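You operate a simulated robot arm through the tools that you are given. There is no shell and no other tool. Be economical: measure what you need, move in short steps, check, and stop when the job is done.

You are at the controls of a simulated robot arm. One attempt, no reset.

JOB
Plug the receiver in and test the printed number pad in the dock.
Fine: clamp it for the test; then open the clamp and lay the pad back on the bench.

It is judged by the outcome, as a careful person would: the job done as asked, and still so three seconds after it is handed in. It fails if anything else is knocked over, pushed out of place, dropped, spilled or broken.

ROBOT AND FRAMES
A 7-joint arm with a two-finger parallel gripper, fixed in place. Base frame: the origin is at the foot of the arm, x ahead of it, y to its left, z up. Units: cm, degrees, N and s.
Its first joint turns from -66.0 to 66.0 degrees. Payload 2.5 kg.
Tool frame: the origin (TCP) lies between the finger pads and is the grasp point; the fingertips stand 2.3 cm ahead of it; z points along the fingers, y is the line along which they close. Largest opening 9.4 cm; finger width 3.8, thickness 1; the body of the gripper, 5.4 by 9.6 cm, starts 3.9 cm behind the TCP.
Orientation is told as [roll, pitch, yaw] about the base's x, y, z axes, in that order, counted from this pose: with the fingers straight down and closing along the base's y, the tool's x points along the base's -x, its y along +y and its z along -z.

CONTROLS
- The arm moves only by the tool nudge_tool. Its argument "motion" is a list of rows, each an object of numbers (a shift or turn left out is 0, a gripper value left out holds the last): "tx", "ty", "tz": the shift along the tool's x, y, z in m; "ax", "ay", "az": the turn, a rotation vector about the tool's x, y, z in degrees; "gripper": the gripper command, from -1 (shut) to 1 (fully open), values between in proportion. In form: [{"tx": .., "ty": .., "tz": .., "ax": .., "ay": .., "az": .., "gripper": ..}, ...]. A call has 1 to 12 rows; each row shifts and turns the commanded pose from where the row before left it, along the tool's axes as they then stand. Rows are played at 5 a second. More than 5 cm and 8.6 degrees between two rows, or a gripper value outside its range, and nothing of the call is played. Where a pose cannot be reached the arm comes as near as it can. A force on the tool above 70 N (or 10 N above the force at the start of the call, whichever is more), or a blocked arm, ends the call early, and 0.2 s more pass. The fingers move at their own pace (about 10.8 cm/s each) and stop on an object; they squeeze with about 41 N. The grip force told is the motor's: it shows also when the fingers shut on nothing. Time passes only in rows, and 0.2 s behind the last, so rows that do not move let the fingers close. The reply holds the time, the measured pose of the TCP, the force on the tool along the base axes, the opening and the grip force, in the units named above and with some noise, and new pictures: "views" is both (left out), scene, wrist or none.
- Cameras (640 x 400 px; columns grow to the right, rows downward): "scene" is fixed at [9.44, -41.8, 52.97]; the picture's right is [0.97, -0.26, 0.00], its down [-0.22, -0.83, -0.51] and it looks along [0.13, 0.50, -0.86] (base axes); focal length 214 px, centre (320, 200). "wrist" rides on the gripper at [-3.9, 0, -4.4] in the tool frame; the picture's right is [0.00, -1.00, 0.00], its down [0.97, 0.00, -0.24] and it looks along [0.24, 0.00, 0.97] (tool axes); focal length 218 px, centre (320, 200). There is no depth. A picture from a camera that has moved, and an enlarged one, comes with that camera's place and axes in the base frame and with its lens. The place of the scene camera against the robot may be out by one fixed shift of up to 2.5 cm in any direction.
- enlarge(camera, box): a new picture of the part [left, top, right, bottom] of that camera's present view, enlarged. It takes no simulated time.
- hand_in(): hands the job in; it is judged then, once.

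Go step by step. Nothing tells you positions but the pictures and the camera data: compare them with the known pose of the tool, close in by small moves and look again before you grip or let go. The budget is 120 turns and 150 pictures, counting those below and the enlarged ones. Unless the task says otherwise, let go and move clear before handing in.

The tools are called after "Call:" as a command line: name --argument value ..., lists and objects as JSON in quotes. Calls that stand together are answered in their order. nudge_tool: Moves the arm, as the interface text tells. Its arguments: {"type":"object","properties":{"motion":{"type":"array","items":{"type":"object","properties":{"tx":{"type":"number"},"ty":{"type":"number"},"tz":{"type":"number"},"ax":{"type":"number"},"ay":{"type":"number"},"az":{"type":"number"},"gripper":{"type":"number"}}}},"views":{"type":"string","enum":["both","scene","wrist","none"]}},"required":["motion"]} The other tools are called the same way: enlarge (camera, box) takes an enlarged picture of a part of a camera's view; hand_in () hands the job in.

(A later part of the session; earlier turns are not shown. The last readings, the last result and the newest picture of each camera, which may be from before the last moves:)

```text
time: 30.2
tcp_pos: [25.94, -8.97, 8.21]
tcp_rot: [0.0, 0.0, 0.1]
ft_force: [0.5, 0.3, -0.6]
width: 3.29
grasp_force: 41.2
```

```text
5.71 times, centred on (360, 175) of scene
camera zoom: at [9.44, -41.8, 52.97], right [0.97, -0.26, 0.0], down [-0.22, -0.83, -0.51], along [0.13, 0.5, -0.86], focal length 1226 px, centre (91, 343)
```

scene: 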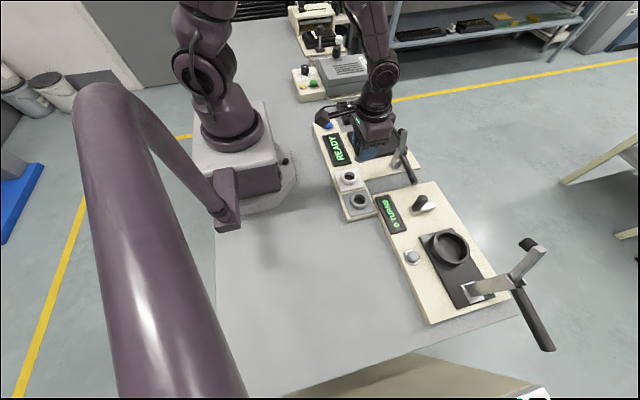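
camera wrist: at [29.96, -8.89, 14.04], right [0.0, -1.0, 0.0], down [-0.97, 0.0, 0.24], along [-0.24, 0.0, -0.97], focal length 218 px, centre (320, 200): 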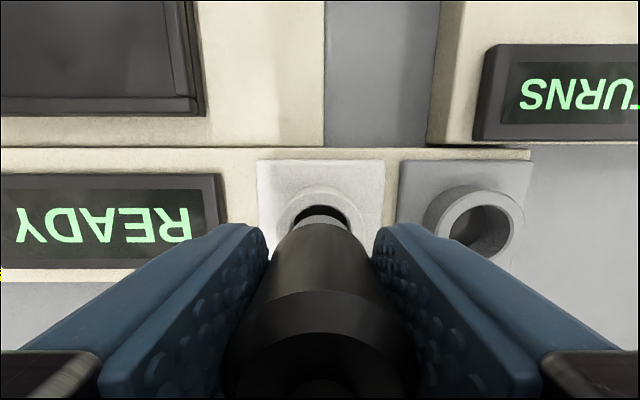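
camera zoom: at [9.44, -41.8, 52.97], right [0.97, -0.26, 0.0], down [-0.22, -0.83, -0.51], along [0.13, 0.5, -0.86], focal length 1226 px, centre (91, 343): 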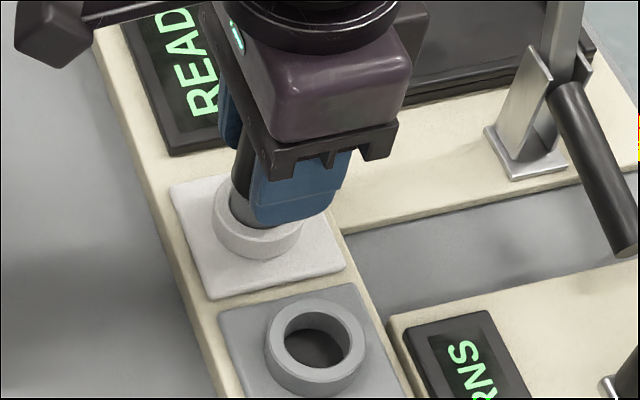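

This time the peg has entered the ring with no force. I continue down.

Call:
nudge_tool --motion '[{"tz": 0.002}, {"tz": 0.002}, {"tz": 0.002}, {"tz": 0.002}, {}]' --views "none"

Call:
enlarge --camera "wrist" --box '[220, 130, 420, 280]'

```text
time: 31.4
tcp_pos: [26.0, -9.02, 7.49]
tcp_rot: [-0.1, 0.2, 0.0]
ft_force: [-1.1, -1.6, -11.0]
width: 3.3
grasp_force: 41.1
```

```text
2.67 times, centred on (320, 205) of wrist
camera zoom: at [29.96, -8.9, 11.81], right [0.0, -1.0, 0.0], down [-0.97, 0.0, 0.24], along [-0.24, 0.0, -0.97], focal length 582 px, centre (320, 187)
```

zoom: 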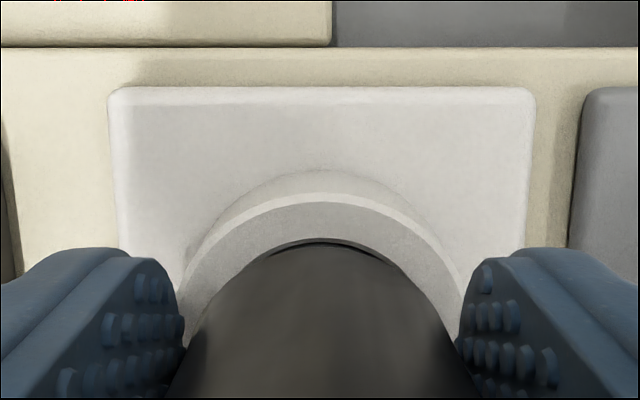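

The plug snapped down against the ring, with the same downward pull the stand gave. I release and back off to check.

Call:
nudge_tool --motion '[{"gripper": 1}, {"gripper": 1}, {"gripper": 1}, {"tz": -0.03}, {"tz": -0.04}, {"tz": -0.04}, {}]' --views "both"

Call:
enlarge --camera "scene" --box '[310, 120, 410, 225]'

```text
time: 33.0
tcp_pos: [25.86, -8.78, 18.57]
tcp_rot: [0.0, 0.0, 0.0]
ft_force: [-0.9, -1.2, -0.9]
width: 9.4
grasp_force: 0.0
camera wrist: at [29.79, -8.73, 22.99], right [0.0, -1.0, 0.0], down [-0.97, 0.0, 0.24], along [-0.24, 0.0, -0.97], focal length 218 px, centre (320, 200)
```

scene: 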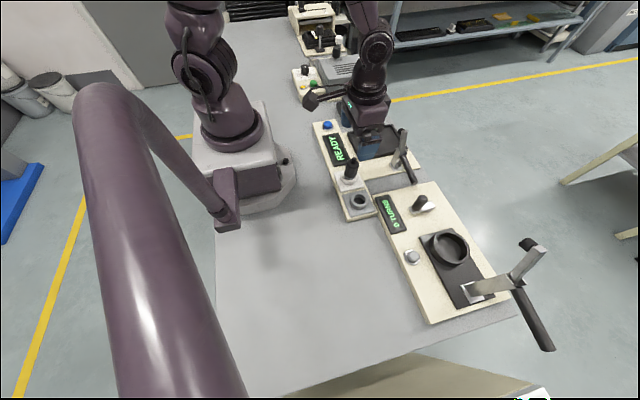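
wrist: 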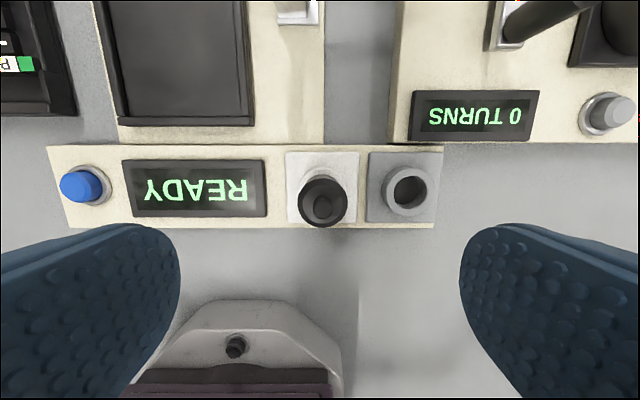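

```text
3.81 times, centred on (360, 172) of scene
camera zoom: at [9.43, -41.8, 52.97], right [0.97, -0.26, 0.0], down [-0.22, -0.83, -0.51], along [0.13, 0.5, -0.86], focal length 817 px, centre (168, 305)
```

zoom: 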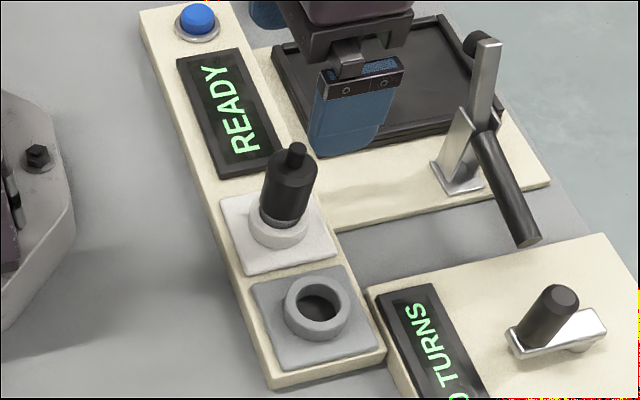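

Call:
enlarge --camera "scene" --box '[330, 145, 380, 195]'

Call:
enlarge --camera "wrist" --box '[270, 140, 380, 240]'

```text
8.00 times, centred on (355, 170) of scene
camera zoom: at [9.43, -41.8, 52.97], right [0.97, -0.26, 0.0], down [-0.22, -0.83, -0.51], along [0.13, 0.5, -0.86], focal length 1716 px, centre (40, 440)
```

zoom: 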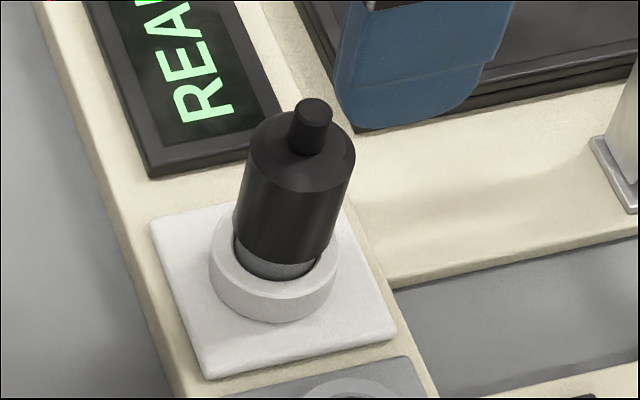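

```text
4.00 times, centred on (325, 190) of wrist
camera zoom: at [29.79, -8.73, 22.99], right [0.0, -1.0, 0.0], down [-0.97, 0.0, 0.24], along [-0.24, 0.0, -0.97], focal length 873 px, centre (300, 240)
```

zoom: 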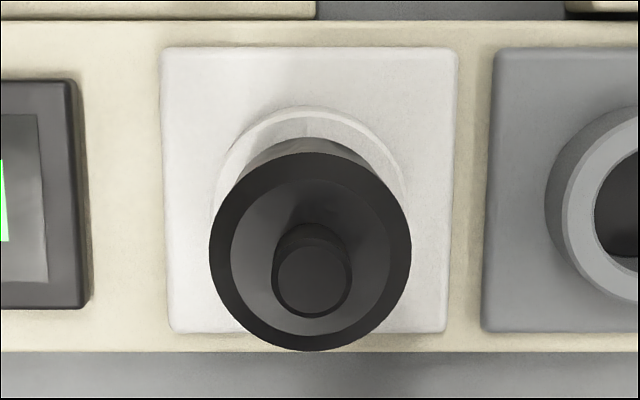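

A bit of the silver neck is still visible (unlike originally in the stand), so I'll press the plug home from above with closed fingers.

Call:
nudge_tool --motion '[{"gripper": -1, "tx": -0.0015}, {"gripper": -1}, {"tz": 0.02}, {"tz": 0.02}, {"tz": 0.005}, {"tz": 0.003}, {"tz": 0.003}, {}]' --views "both"

Call:
enlarge --camera "scene" --box '[330, 130, 390, 195]'

```text
time: 34.8
tcp_pos: [26.14, -9.07, 13.39]
tcp_rot: [0.0, 0.1, -0.1]
ft_force: [0.3, -0.2, 0.2]
width: 0.0
grasp_force: 41.1
camera wrist: at [30.14, -8.85, 17.8], right [0.0, -1.0, 0.0], down [-0.97, 0.0, 0.24], along [-0.24, 0.0, -0.97], focal length 218 px, centre (320, 200)
```

scene: 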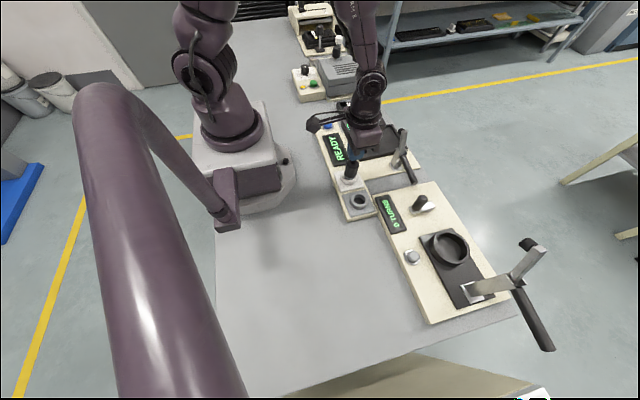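
wrist: 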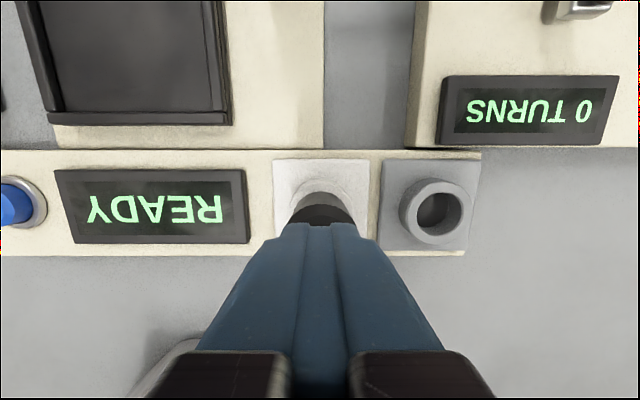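

```text
6.15 times, centred on (360, 162) of scene
camera zoom: at [9.44, -41.8, 52.97], right [0.97, -0.26, 0.0], down [-0.22, -0.83, -0.51], along [0.13, 0.5, -0.86], focal length 1320 px, centre (74, 431)
```

zoom: 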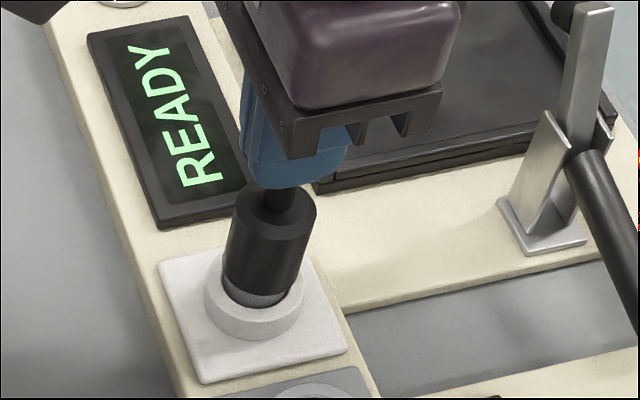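

Call:
nudge_tool --motion '[{"tz": 0.002}, {"tz": 0.002}, {"tz": 0.002}, {"tz": 0.002}, {"tz": 0.002}, {}]' --views "none"

Call:
enlarge --camera "scene" --box '[330, 130, 390, 195]'

```text
time: 36.2
tcp_pos: [26.28, -8.99, 12.46]
tcp_rot: [0.0, 0.0, 0.0]
ft_force: [-0.4, -0.1, 0.7]
width: 0.01
grasp_force: 40.7
```

```text
6.15 times, centred on (360, 162) of scene
camera zoom: at [9.44, -41.8, 52.97], right [0.97, -0.26, 0.0], down [-0.22, -0.83, -0.51], along [0.13, 0.5, -0.86], focal length 1320 px, centre (74, 431)
```

zoom: 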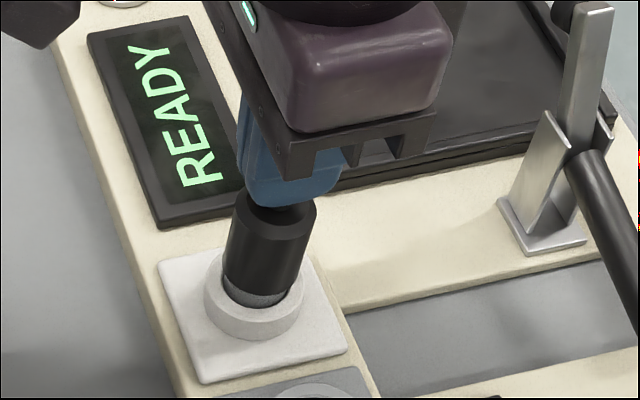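

Call:
nudge_tool --motion '[{"tz": 0.002}, {"tz": 0.002}, {"tz": 0.002}, {"tz": 0.002}, {"tz": 0.002}, {"tz": 0.002}, {}]' --views "none"

Call:
enlarge --camera "scene" --box '[330, 130, 390, 195]'

```text
time: 37.6
tcp_pos: [26.18, -8.98, 11.46]
tcp_rot: [-0.1, 0.0, -0.1]
ft_force: [-2.7, 1.3, 14.8]
width: 0.01
grasp_force: 40.8
stopped in row 6: the force on the tool passed its limit (the readings are from after the stop); the commanded pose is now the measured one
```

```text
6.15 times, centred on (360, 162) of scene
camera zoom: at [9.43, -41.8, 52.98], right [0.97, -0.26, 0.0], down [-0.22, -0.83, -0.51], along [0.13, 0.5, -0.86], focal length 1320 px, centre (74, 431)
```

zoom: 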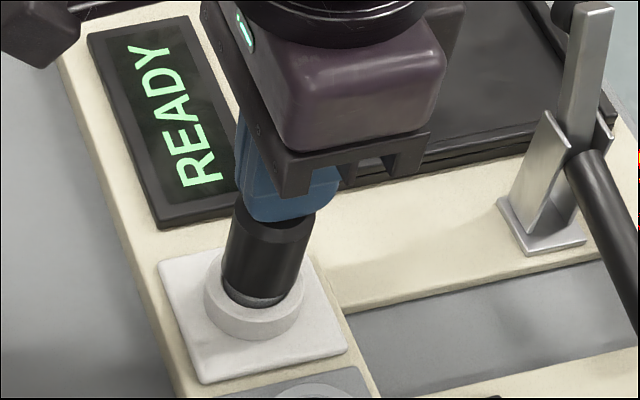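

The press reached the force limit (70 N), so it should be bottomed. I back off and look.

Call:
nudge_tool --motion '[{"tz": -0.02}, {"tz": -0.04}, {"tz": -0.03, "tx": -0.02}, {}]' --views "wrist"

Call:
enlarge --camera "scene" --box '[330, 130, 390, 195]'

```text
time: 38.6
tcp_pos: [28.14, -9.05, 20.51]
tcp_rot: [-0.1, 0.1, -0.2]
ft_force: [0.4, 0.5, 0.3]
width: 0.0
grasp_force: 41.3
camera wrist: at [32.09, -9.04, 24.87], right [0.0, -1.0, 0.0], down [-0.97, 0.0, 0.24], along [-0.24, 0.0, -0.97], focal length 218 px, centre (320, 200)
```

wrist: 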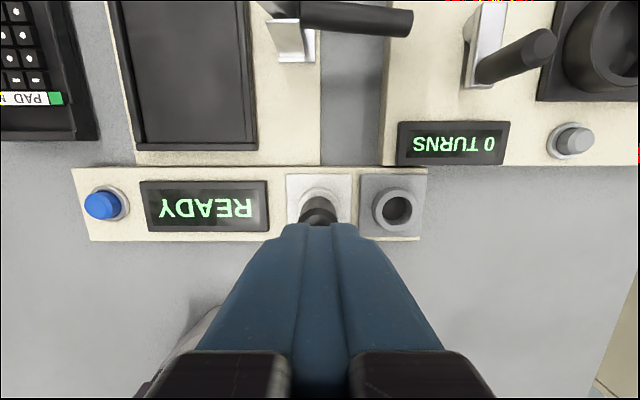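

```text
6.15 times, centred on (360, 162) of scene
camera zoom: at [9.44, -41.8, 52.97], right [0.97, -0.26, 0.0], down [-0.22, -0.83, -0.51], along [0.13, 0.5, -0.86], focal length 1320 px, centre (74, 431)
```

zoom: 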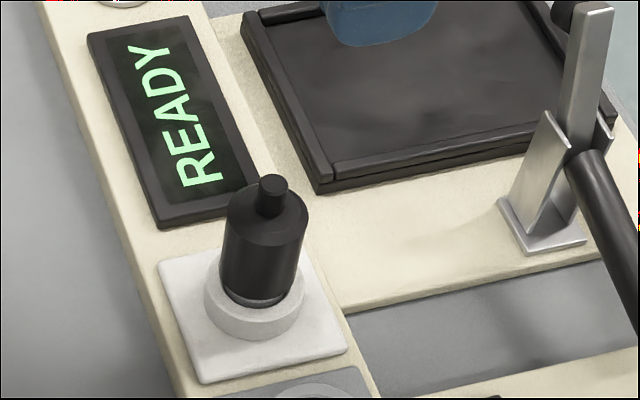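

The plug is now seated upright and lower. Next I open the gripper and move over between dock and pad to measure them.

Call:
nudge_tool --motion '[{"tz": -0.04, "gripper": 1}, {"tx": -0.013, "ty": 0.037}, {"tx": -0.013, "ty": 0.037}, {"tx": -0.013, "ty": 0.037}, {"tx": -0.013, "ty": 0.037}, {"tx": -0.013, "ty": 0.037}, {"tx": -0.013, "ty": 0.037}, {}]' --views "both"

```text
time: 40.4
tcp_pos: [35.9, 13.32, 24.43]
tcp_rot: [-0.1, 0.1, -0.2]
ft_force: [-0.7, 0.3, 0.6]
width: 9.44
grasp_force: 0.1
camera wrist: at [39.83, 13.51, 28.86], right [0.0, -1.0, 0.0], down [-0.97, 0.0, 0.24], along [-0.24, 0.0, -0.97], focal length 218 px, centre (320, 200)
```

scene: 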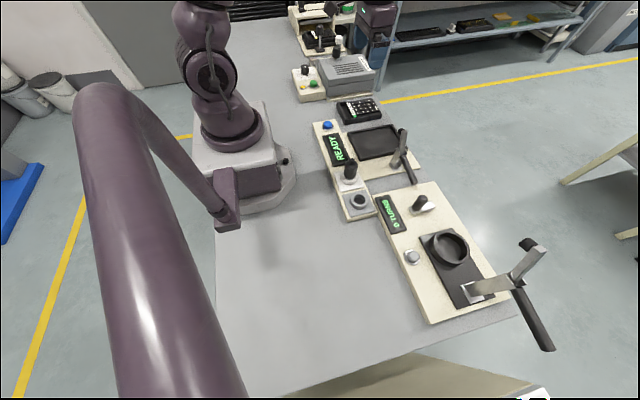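
wrist: 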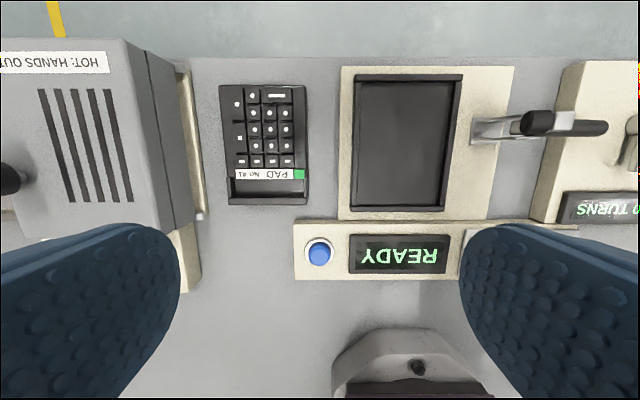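

Call:
enlarge --camera "wrist" --box '[200, 50, 520, 250]'

Call:
enlarge --camera "scene" --box '[310, 85, 430, 200]'

```text
2.00 times, centred on (360, 150) of wrist
camera zoom: at [39.83, 13.51, 28.86], right [0.0, -1.0, 0.0], down [-0.97, 0.0, 0.24], along [-0.24, 0.0, -0.97], focal length 436 px, centre (240, 300)
```

zoom: 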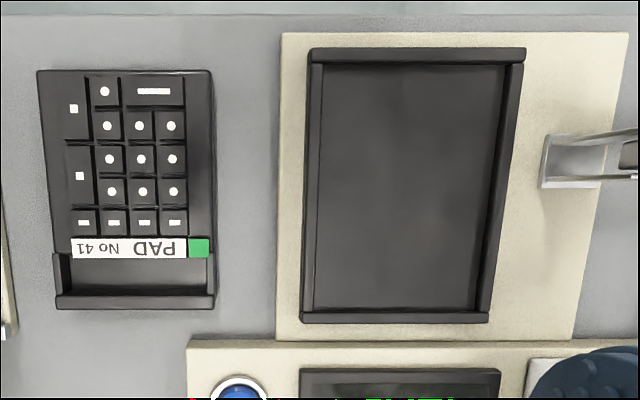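

```text
3.48 times, centred on (370, 142) of scene
camera zoom: at [9.44, -41.8, 52.97], right [0.97, -0.26, 0.0], down [-0.22, -0.83, -0.51], along [0.13, 0.5, -0.86], focal length 746 px, centre (146, 400)
```

zoom: 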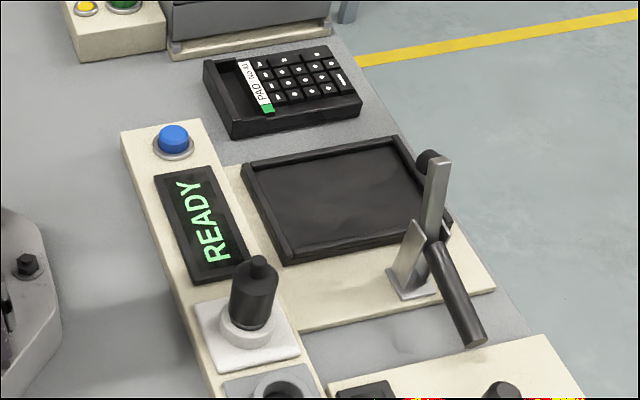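

The pad spans about x 33–46, y 15.6–25, near the gripper's opening limit. I'll move right over it for an accurate look.

Call:
nudge_tool --motion '[{"tx": -0.012, "ty": 0.023}, {"tx": -0.012, "ty": 0.024}, {"tx": -0.012, "ty": 0.023}, {"tz": 0.03}, {"tz": 0.03}, {}]' --views "wrist"

Call:
enlarge --camera "wrist" --box '[230, 80, 430, 280]'

```text
time: 41.8
tcp_pos: [39.49, 20.31, 18.37]
tcp_rot: [-0.2, 0.2, -0.1]
ft_force: [0.2, -0.1, 0.6]
width: 9.38
grasp_force: 0.1
camera wrist: at [43.48, 20.43, 22.69], right [0.0, -1.0, 0.0], down [-0.97, 0.0, 0.24], along [-0.24, 0.0, -0.97], focal length 218 px, centre (320, 200)
```

wrist: 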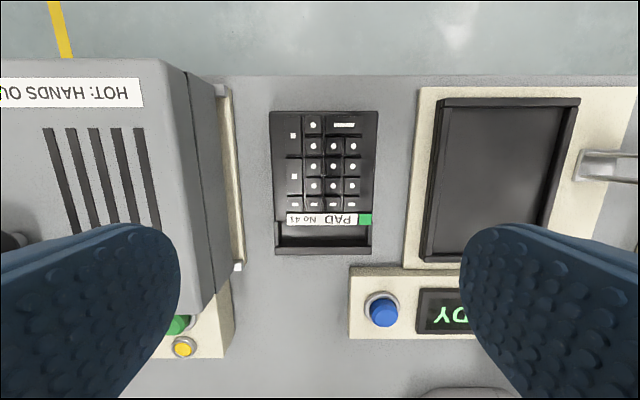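

```text
2.00 times, centred on (330, 180) of wrist
camera zoom: at [43.48, 20.43, 22.69], right [0.0, -1.0, 0.0], down [-0.97, 0.0, 0.24], along [-0.24, 0.0, -0.97], focal length 436 px, centre (300, 240)
```

zoom: 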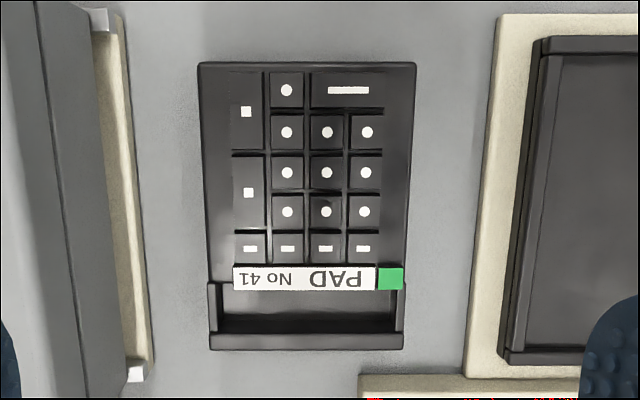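

I descend a few cm for better parallax to pin down pad width and height.

Call:
nudge_tool --motion '[{"tz": 0.02, "ty": -0.003}, {"tz": 0.02}, {"tz": 0.01}, {}]' --views "none"

Call:
enlarge --camera "wrist" --box '[230, 80, 430, 280]'

```text
time: 42.8
tcp_pos: [39.64, 20.01, 13.27]
tcp_rot: [0.0, 0.1, 0.0]
ft_force: [-0.1, 0.0, 0.1]
width: 9.41
grasp_force: 0.1
```

```text
2.00 times, centred on (330, 180) of wrist
camera zoom: at [43.58, 20.14, 17.72], right [0.0, -1.0, 0.0], down [-0.97, 0.0, 0.24], along [-0.24, 0.0, -0.97], focal length 436 px, centre (300, 240)
```

zoom: 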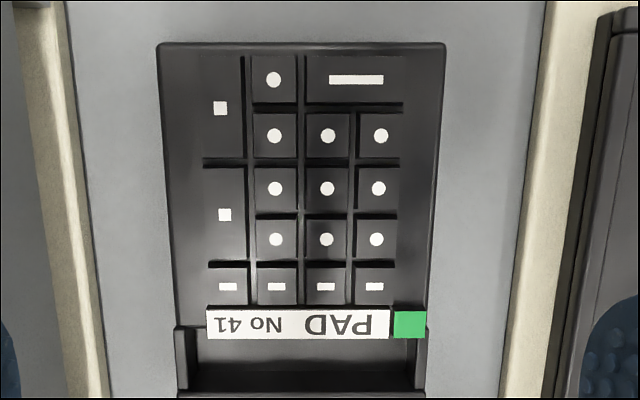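

The pad measures about 9.9 ± 0.4 cm wide, with its top at z≈1.6. I'll go lower and compare it with the fingertips directly.

Call:
nudge_tool --motion '[{"tz": 0.025}, {"tz": 0.025}, {"tz": 0.02}, {}]' --views "both"

Call:
enlarge --camera "scene" --box '[320, 80, 420, 140]'

```text
time: 43.8
tcp_pos: [39.85, 19.96, 6.45]
tcp_rot: [-0.1, 0.0, -0.2]
ft_force: [0.5, -0.9, 0.4]
width: 9.39
grasp_force: 0.0
camera wrist: at [43.69, 20.1, 10.82], right [0.0, -1.0, 0.0], down [-0.97, 0.0, 0.24], along [-0.24, 0.0, -0.97], focal length 218 px, centre (320, 200)
```

scene: 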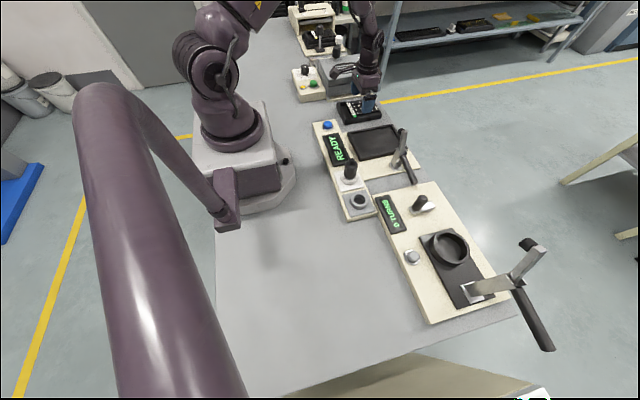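
wrist: 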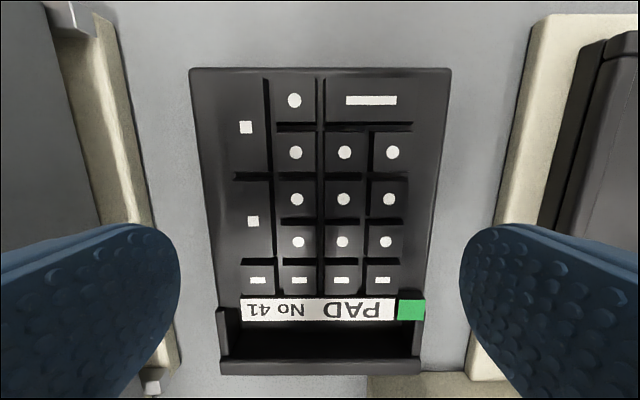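

```text
6.40 times, centred on (370, 110) of scene
camera zoom: at [9.44, -41.8, 52.97], right [0.97, -0.26, 0.0], down [-0.22, -0.83, -0.51], along [0.13, 0.5, -0.86], focal length 1373 px, centre (0, 776)
```

zoom: 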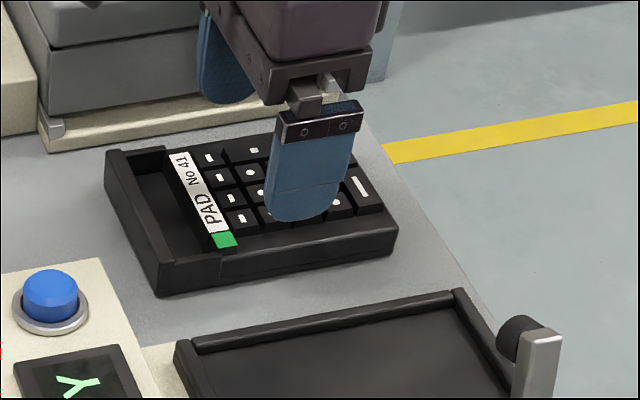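

The pad is ~9.8 cm wide, too wide for the 9.4 cm opening. But its recess at the near end has an end wall (~1 cm thick) I can pinch with the fingers closing along x. I raise and yaw the tool 90°.

Call:
nudge_tool --motion '[{"tz": -0.04}, {"tz": -0.04}, {"az": 8.5}, {"az": 8.5}, {"az": 8.5}, {"az": 8.5}, {"az": 8.5}, {"az": 8.5}, {"az": 8.5}, {"az": 8.5}, {"az": 8.5}, {"az": 8.5}]' --views "none"

Call:
nudge_tool --motion '[{"az": 5}, {"ty": -0.035}, {"ty": -0.035}, {}]' --views "both"

```text
time: 46.4
tcp_pos: [39.59, 19.92, 14.45]
tcp_rot: [-0.1, 0.0, -85.3]
ft_force: [0.3, 0.0, -1.5]
width: 9.41
grasp_force: 0.0
```

```text
time: 47.4
tcp_pos: [32.75, 19.86, 14.45]
tcp_rot: [0.1, -0.2, -90.1]
ft_force: [-0.5, 0.2, 0.2]
width: 9.39
grasp_force: 0.1
camera wrist: at [32.88, 16.09, 18.79], right [-1.0, 0.0, 0.0], down [0.0, 0.97, 0.24], along [0.0, 0.24, -0.97], focal length 218 px, centre (320, 200)
```

scene: 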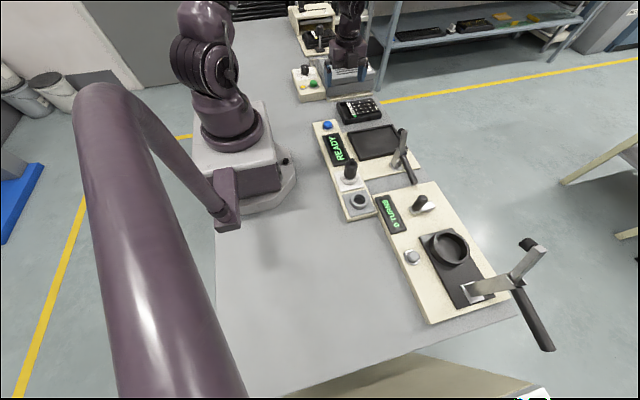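
wrist: 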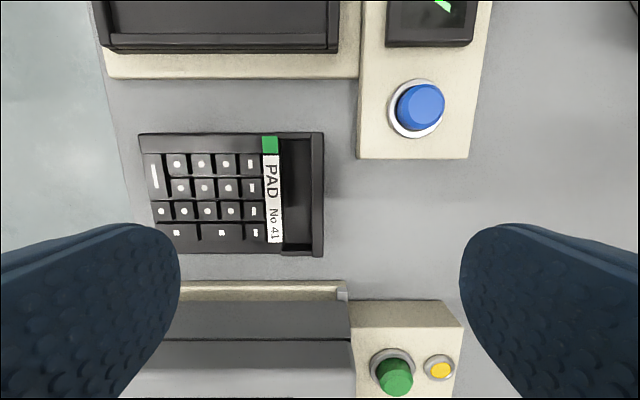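

Call:
enlarge --camera "wrist" --box '[240, 120, 360, 270]'

```text
2.67 times, centred on (300, 195) of wrist
camera zoom: at [32.88, 16.09, 18.79], right [-1.0, 0.0, 0.0], down [0.0, 0.97, 0.24], along [0.0, 0.24, -0.97], focal length 582 px, centre (373, 213)
```

zoom: 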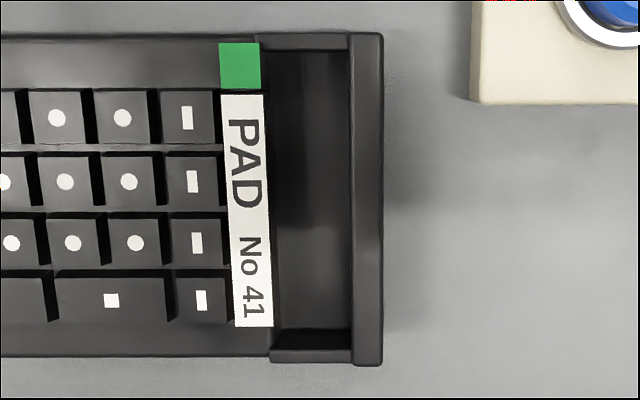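

The rim spans x 32.6–33.6 and the recess reaches to 35.8. I set the opening to 2.4 cm, centre on x=33.1, y=20.15 and descend partway to check.

Call:
nudge_tool --motion '[{"ty": 0.003, "tx": 0.0025, "gripper": -0.49}, {"tz": 0.03}, {"tz": 0.03}, {"tz": 0.015}, {}]' --views "both"

Call:
enlarge --camera "wrist" --box '[220, 150, 420, 400]'

Call:
enlarge --camera "scene" --box '[310, 70, 410, 140]'

```text
time: 48.6
tcp_pos: [33.11, 20.17, 6.79]
tcp_rot: [0.0, 0.0, -90.1]
ft_force: [0.0, 0.6, 1.0]
width: 2.41
grasp_force: 0.0
camera wrist: at [33.17, 16.38, 11.24], right [-1.0, 0.0, 0.0], down [0.0, 0.97, 0.24], along [0.0, 0.24, -0.97], focal length 218 px, centre (320, 200)
```

scene: 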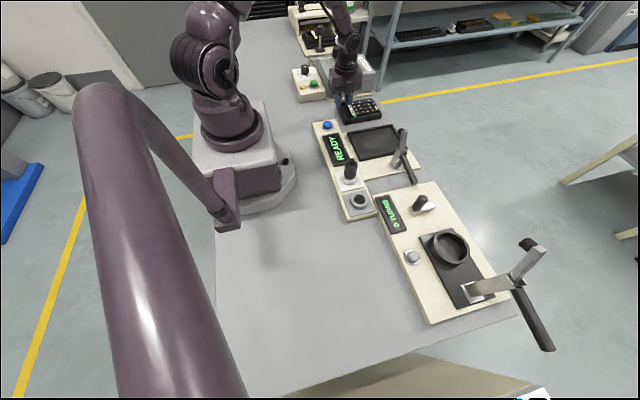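
wrist: 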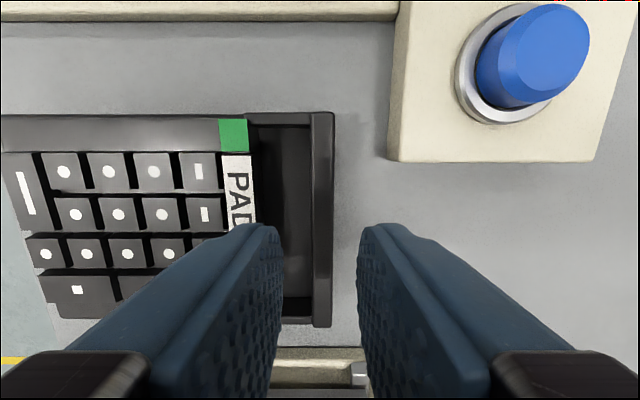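

```text
1.60 times, centred on (320, 275) of wrist
camera zoom: at [33.17, 16.38, 11.24], right [-1.0, 0.0, 0.0], down [0.0, 0.97, 0.24], along [0.0, 0.24, -0.97], focal length 349 px, centre (320, 80)
```

zoom: 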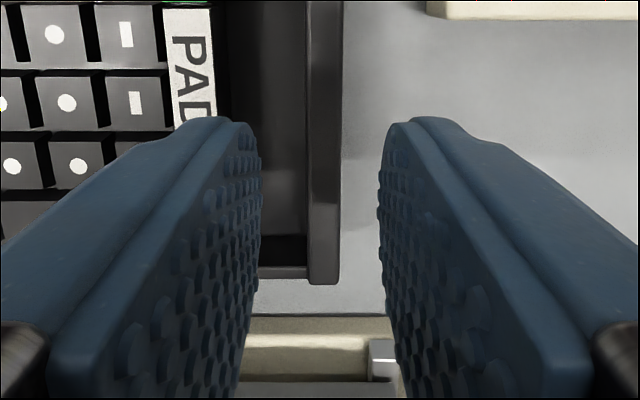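

```text
5.71 times, centred on (360, 105) of scene
camera zoom: at [9.44, -41.8, 52.97], right [0.97, -0.26, 0.0], down [-0.22, -0.83, -0.51], along [0.13, 0.5, -0.86], focal length 1226 px, centre (91, 743)
```

zoom: 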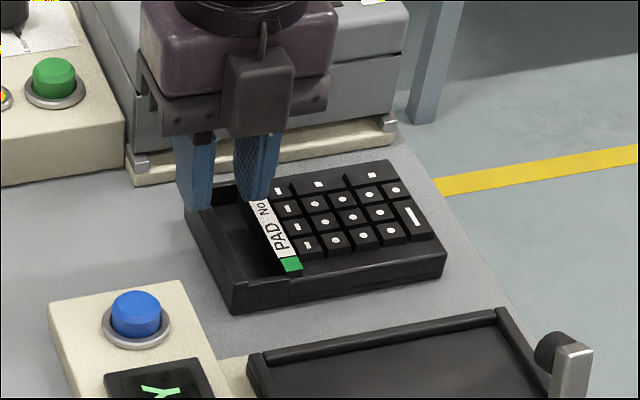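

The rim lies between the fingers. I descend until the tips are about 0.9 cm below the rim top and close.

Call:
nudge_tool --motion '[{"tz": 0.015}, {"tz": 0.01}, {"tz": 0.005}, {"tz": 0.005}, {"tz": 0.002}, {}]' --views "wrist"

Call:
enlarge --camera "scene" --box '[320, 80, 400, 140]'

```text
time: 50.0
tcp_pos: [32.83, 20.17, 3.16]
tcp_rot: [0.1, -0.1, -90.0]
ft_force: [-0.3, 0.5, 0.5]
width: 2.41
grasp_force: 0.1
camera wrist: at [33.03, 16.31, 7.57], right [-1.0, 0.0, 0.0], down [0.0, 0.97, 0.24], along [0.0, 0.24, -0.97], focal length 218 px, centre (320, 200)
```

wrist: 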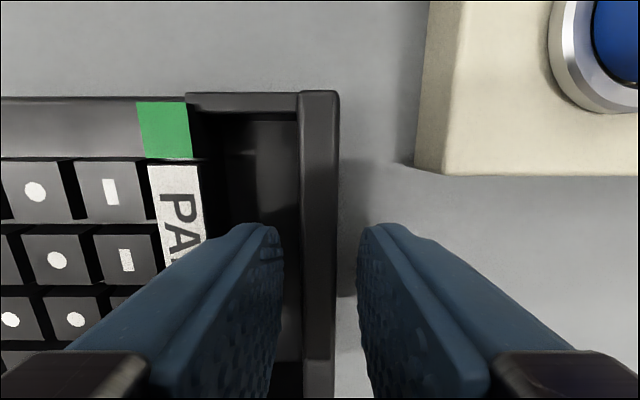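

```text
6.67 times, centred on (360, 110) of scene
camera zoom: at [9.44, -41.8, 52.97], right [0.97, -0.26, 0.0], down [-0.22, -0.83, -0.51], along [0.13, 0.5, -0.86], focal length 1430 px, centre (53, 800)
```

zoom: 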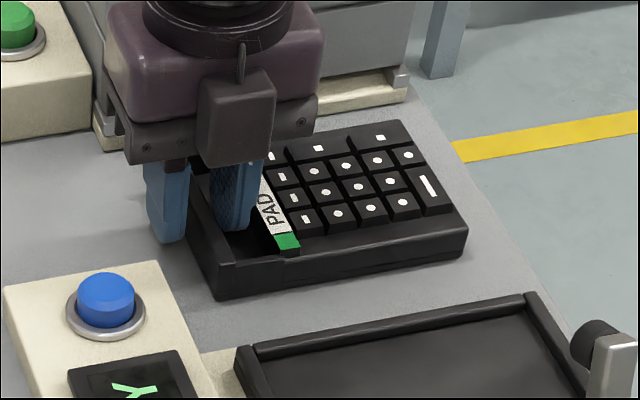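

Call:
nudge_tool --motion '[{"tz": 0.003}, {"gripper": -1}, {"gripper": -1}, {"gripper": -1}]' --views "none"

Call:
nudge_tool --motion '[{"tz": -0.003}, {"tz": -0.004}, {"tz": -0.006}, {}]' --views "both"

Call:
enlarge --camera "scene" --box '[320, 80, 400, 140]'

```text
time: 51.0
tcp_pos: [33.1, 20.2, 3.13]
tcp_rot: [0.1, 0.2, -90.1]
ft_force: [-5.2, -0.9, 37.5]
width: 0.94
grasp_force: 40.9
```

```text
time: 52.0
tcp_pos: [32.93, 20.1, 4.23]
tcp_rot: [0.0, 0.0, -90.1]
ft_force: [0.3, 0.5, -0.9]
width: 0.91
grasp_force: 40.5
camera wrist: at [32.98, 16.33, 8.6], right [-1.0, 0.0, 0.0], down [0.0, 0.97, 0.24], along [0.0, 0.24, -0.97], focal length 218 px, centre (320, 200)
```

scene: 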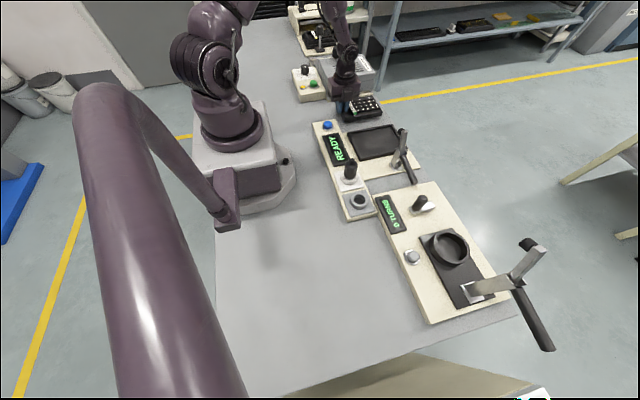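
wrist: 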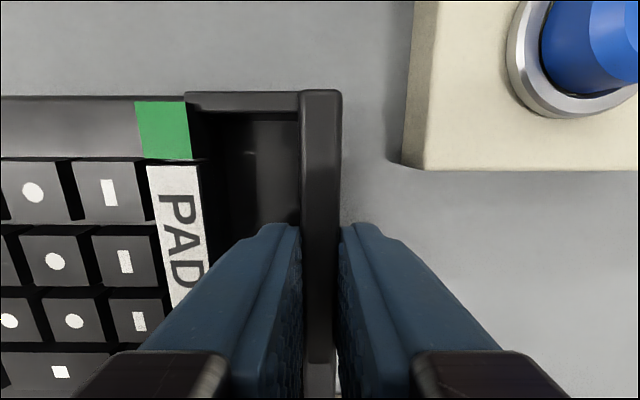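

```text
6.67 times, centred on (360, 110) of scene
camera zoom: at [9.44, -41.8, 52.97], right [0.97, -0.26, 0.0], down [-0.22, -0.83, -0.51], along [0.13, 0.5, -0.86], focal length 1430 px, centre (53, 800)
```

zoom: 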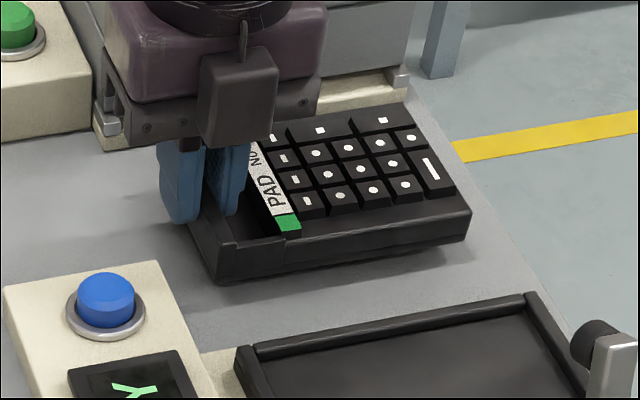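

The pad lifts level at the rim grip. I raise it by another 6 cm and check it hangs level.

Call:
nudge_tool --motion '[{"tz": -0.01}, {"tz": -0.015}, {"tz": -0.015}, {"tz": -0.015}, {"tz": -0.01}, {}]' --views "both"

Call:
enlarge --camera "scene" --box '[310, 60, 430, 190]'

```text
time: 53.4
tcp_pos: [32.93, 20.25, 10.8]
tcp_rot: [0.0, -0.1, -90.1]
ft_force: [0.2, 0.4, -2.1]
width: 0.92
grasp_force: 41.4
camera wrist: at [32.96, 16.38, 15.15], right [-1.0, 0.0, 0.0], down [0.0, 0.97, 0.24], along [0.0, 0.24, -0.97], focal length 218 px, centre (320, 200)
```

scene: 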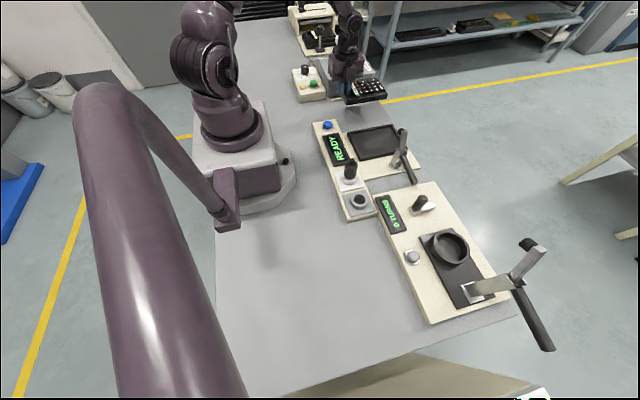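
wrist: 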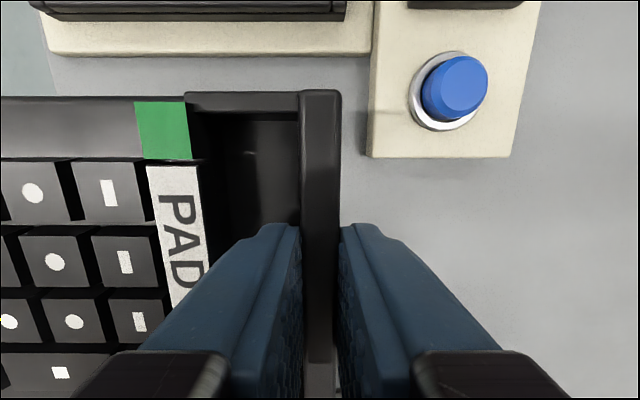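

```text
3.08 times, centred on (370, 125) of scene
camera zoom: at [9.44, -41.8, 52.97], right [0.97, -0.26, 0.0], down [-0.22, -0.83, -0.51], along [0.13, 0.5, -0.86], focal length 660 px, centre (166, 431)
```

zoom: 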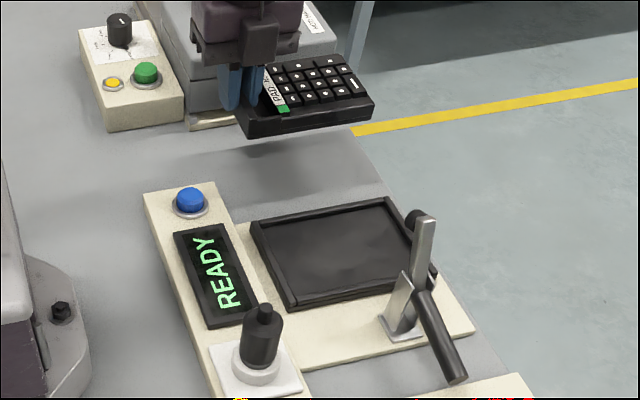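

The pad is level and light. I carry it toward the dock (centre estimated at (39.65, 3.5)), stopping a bit short to check clearance to the clamp.

Call:
nudge_tool --motion '[{"tx": -0.03}, {"tx": -0.03}, {"tx": -0.03}, {"tx": -0.03}, {"tx": -0.03}, {}]' --views "both"

Call:
enlarge --camera "scene" --box '[310, 60, 430, 190]'

```text
time: 54.8
tcp_pos: [32.84, 5.06, 10.58]
tcp_rot: [0.0, 0.0, -90.1]
ft_force: [-0.3, -0.6, -0.8]
width: 0.92
grasp_force: 40.7
camera wrist: at [32.94, 1.27, 14.98], right [-1.0, 0.0, 0.0], down [0.0, 0.97, 0.24], along [0.0, 0.24, -0.97], focal length 218 px, centre (320, 200)
```

scene: 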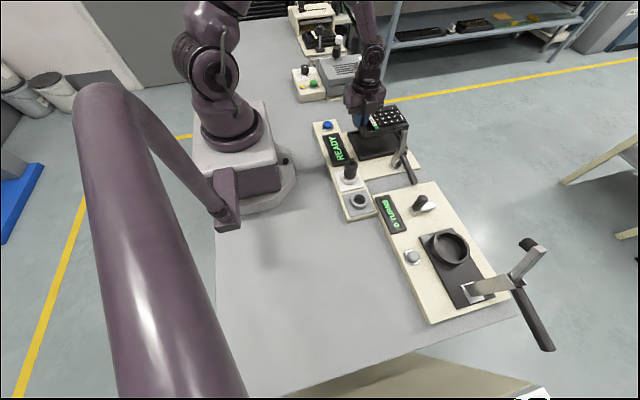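
wrist: 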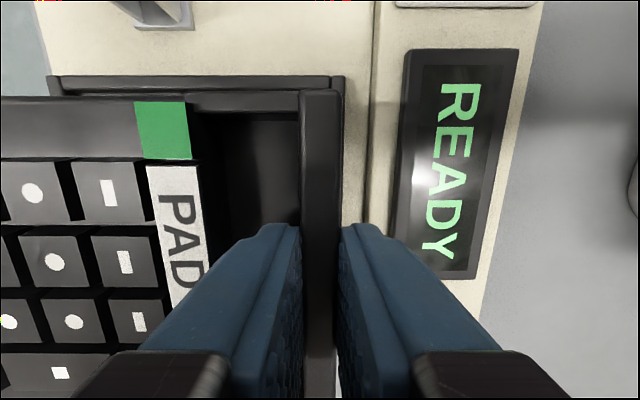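

```text
3.08 times, centred on (370, 125) of scene
camera zoom: at [9.44, -41.8, 52.97], right [0.97, -0.26, 0.0], down [-0.22, -0.83, -0.51], along [0.13, 0.5, -0.86], focal length 660 px, centre (166, 431)
```

zoom: 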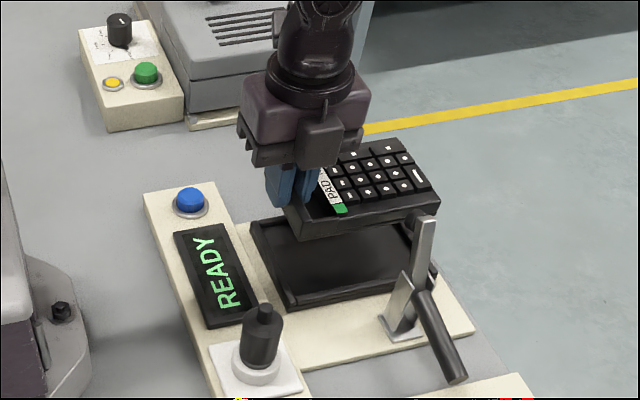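

Call:
enlarge --camera "wrist" --box '[220, 60, 380, 160]'

```text
4.00 times, centred on (300, 110) of wrist
camera zoom: at [32.94, 1.27, 14.98], right [-1.0, 0.0, 0.0], down [0.0, 0.97, 0.24], along [0.0, 0.24, -0.97], focal length 873 px, centre (400, 560)
```

zoom: 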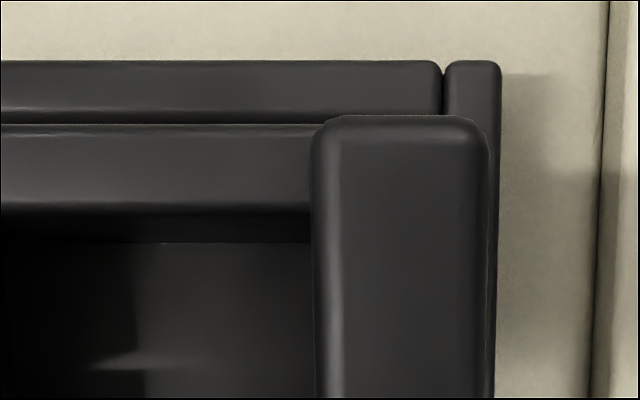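

The dock's inner walls are at x 32.35–46.85 and y −1.75–8.8. The pad must shift +0.25 in x and −1.56 in y, then go partway down.

Call:
nudge_tool --motion '[{"ty": 0.0025, "tx": -0.008}, {"tx": -0.0076}, {"tz": 0.015}, {"tz": 0.015}, {"tz": 0.01}, {}]' --views "both"

Call:
enlarge --camera "scene" --box '[330, 100, 430, 180]'

Call:
enlarge --camera "wrist" --box '[220, 60, 380, 160]'

```text
time: 56.2
tcp_pos: [33.26, 3.51, 6.68]
tcp_rot: [0.0, 0.0, -90.1]
ft_force: [0.2, -0.3, -1.5]
width: 0.91
grasp_force: 40.7
camera wrist: at [33.27, -0.28, 11.12], right [-1.0, 0.0, 0.0], down [0.0, 0.97, 0.24], along [0.0, 0.24, -0.97], focal length 218 px, centre (320, 200)
```

scene: 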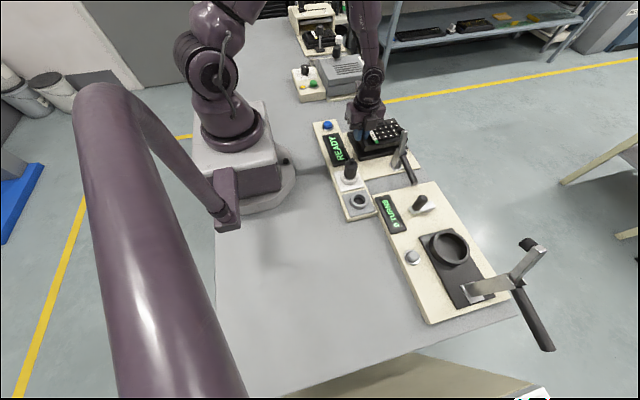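
wrist: 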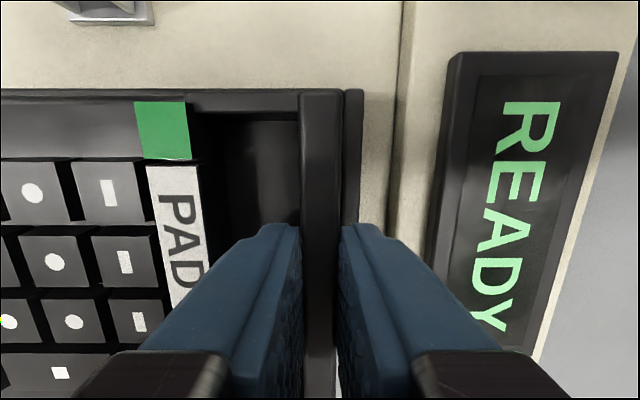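

```text
5.00 times, centred on (380, 140) of scene
camera zoom: at [9.44, -41.8, 52.97], right [0.97, -0.26, 0.0], down [-0.22, -0.83, -0.51], along [0.13, 0.5, -0.86], focal length 1072 px, centre (20, 500)
```

zoom: 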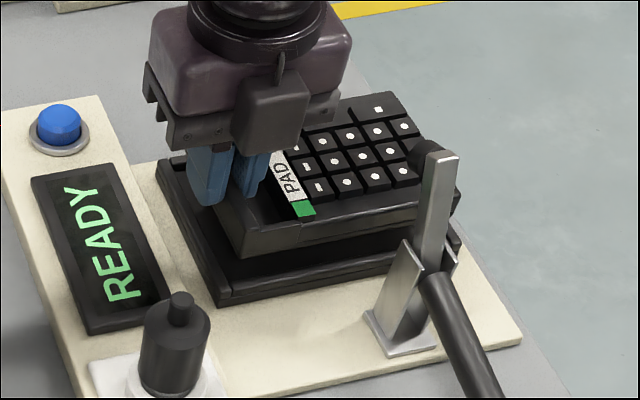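

```text
4.00 times, centred on (300, 110) of wrist
camera zoom: at [33.27, -0.28, 11.12], right [-1.0, 0.0, 0.0], down [0.0, 0.97, 0.24], along [0.0, 0.24, -0.97], focal length 873 px, centre (400, 560)
```

zoom: 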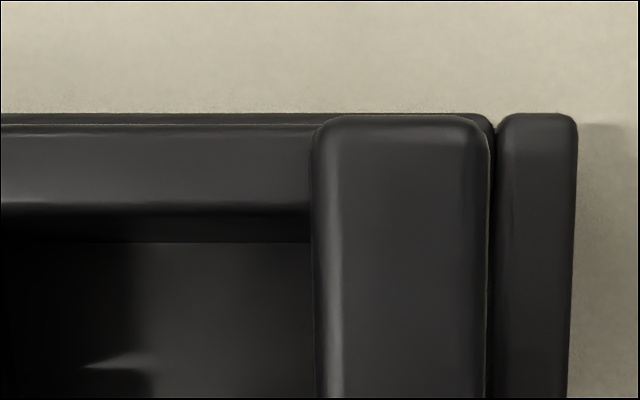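

The gap on the −y side is tight, so I shift +0.15 in y and −0.1 in x, then lower slowly until the pad touches.

Call:
nudge_tool --motion '[{"tx": 0.0015, "ty": -0.001}, {"tz": 0.005}, {"tz": 0.005}, {"tz": 0.004}, {"tz": 0.003}, {"tz": 0.002}, {}]' --views "wrist"

Call:
enlarge --camera "scene" --box '[330, 100, 430, 180]'

Call:
enlarge --camera "wrist" --box '[220, 60, 380, 160]'

```text
time: 57.8
tcp_pos: [33.1, 3.63, 4.95]
tcp_rot: [-0.1, 0.0, -90.1]
ft_force: [0.1, -0.6, -1.4]
width: 0.93
grasp_force: 40.6
camera wrist: at [33.15, -0.16, 9.24], right [-1.0, 0.0, 0.0], down [0.0, 0.97, 0.24], along [0.0, 0.24, -0.97], focal length 218 px, centre (320, 200)
```

wrist: 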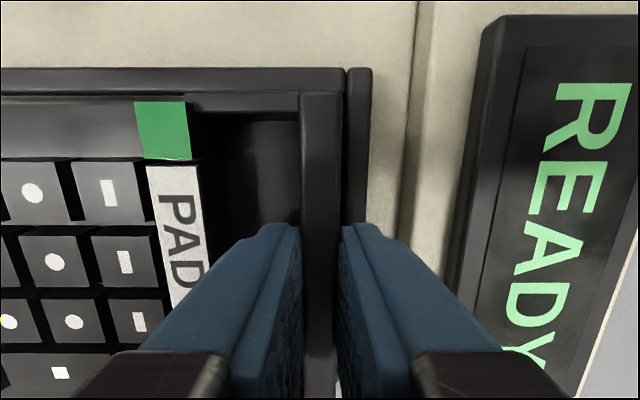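

```text
5.00 times, centred on (380, 140) of scene
camera zoom: at [9.44, -41.8, 52.97], right [0.97, -0.26, 0.0], down [-0.22, -0.83, -0.51], along [0.13, 0.5, -0.86], focal length 1072 px, centre (20, 500)
```

zoom: 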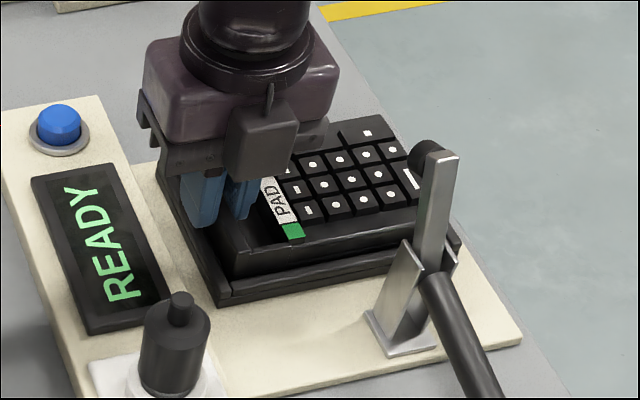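

```text
4.00 times, centred on (300, 110) of wrist
camera zoom: at [33.15, -0.16, 9.24], right [-1.0, 0.0, 0.0], down [0.0, 0.97, 0.24], along [0.0, 0.24, -0.97], focal length 873 px, centre (400, 560)
```

zoom: 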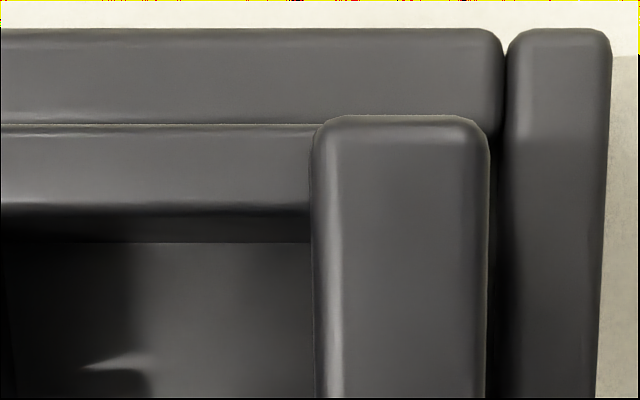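

Call:
nudge_tool --motion '[{"tz": 0.002}, {"tz": 0.002}, {"tz": 0.002}, {}]' --views "none"

Call:
enlarge --camera "scene" --box '[330, 100, 430, 180]'

```text
time: 58.5
tcp_pos: [33.13, 3.69, 4.68]
tcp_rot: [0.2, 0.2, -90.1]
ft_force: [-3.9, 0.9, 13.0]
width: 0.93
grasp_force: 41.4
stopped in row 3: the force on the tool passed its limit (the readings are from after the stop); the commanded pose is now the measured one
```

```text
5.00 times, centred on (380, 140) of scene
camera zoom: at [9.43, -41.8, 52.97], right [0.97, -0.26, 0.0], down [-0.22, -0.83, -0.51], along [0.13, 0.5, -0.86], focal length 1072 px, centre (20, 500)
```

zoom: 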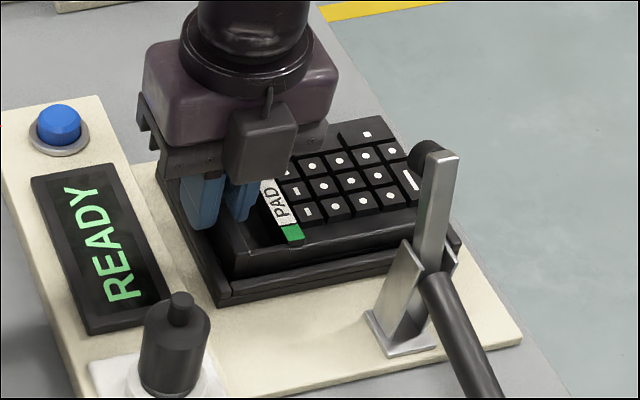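

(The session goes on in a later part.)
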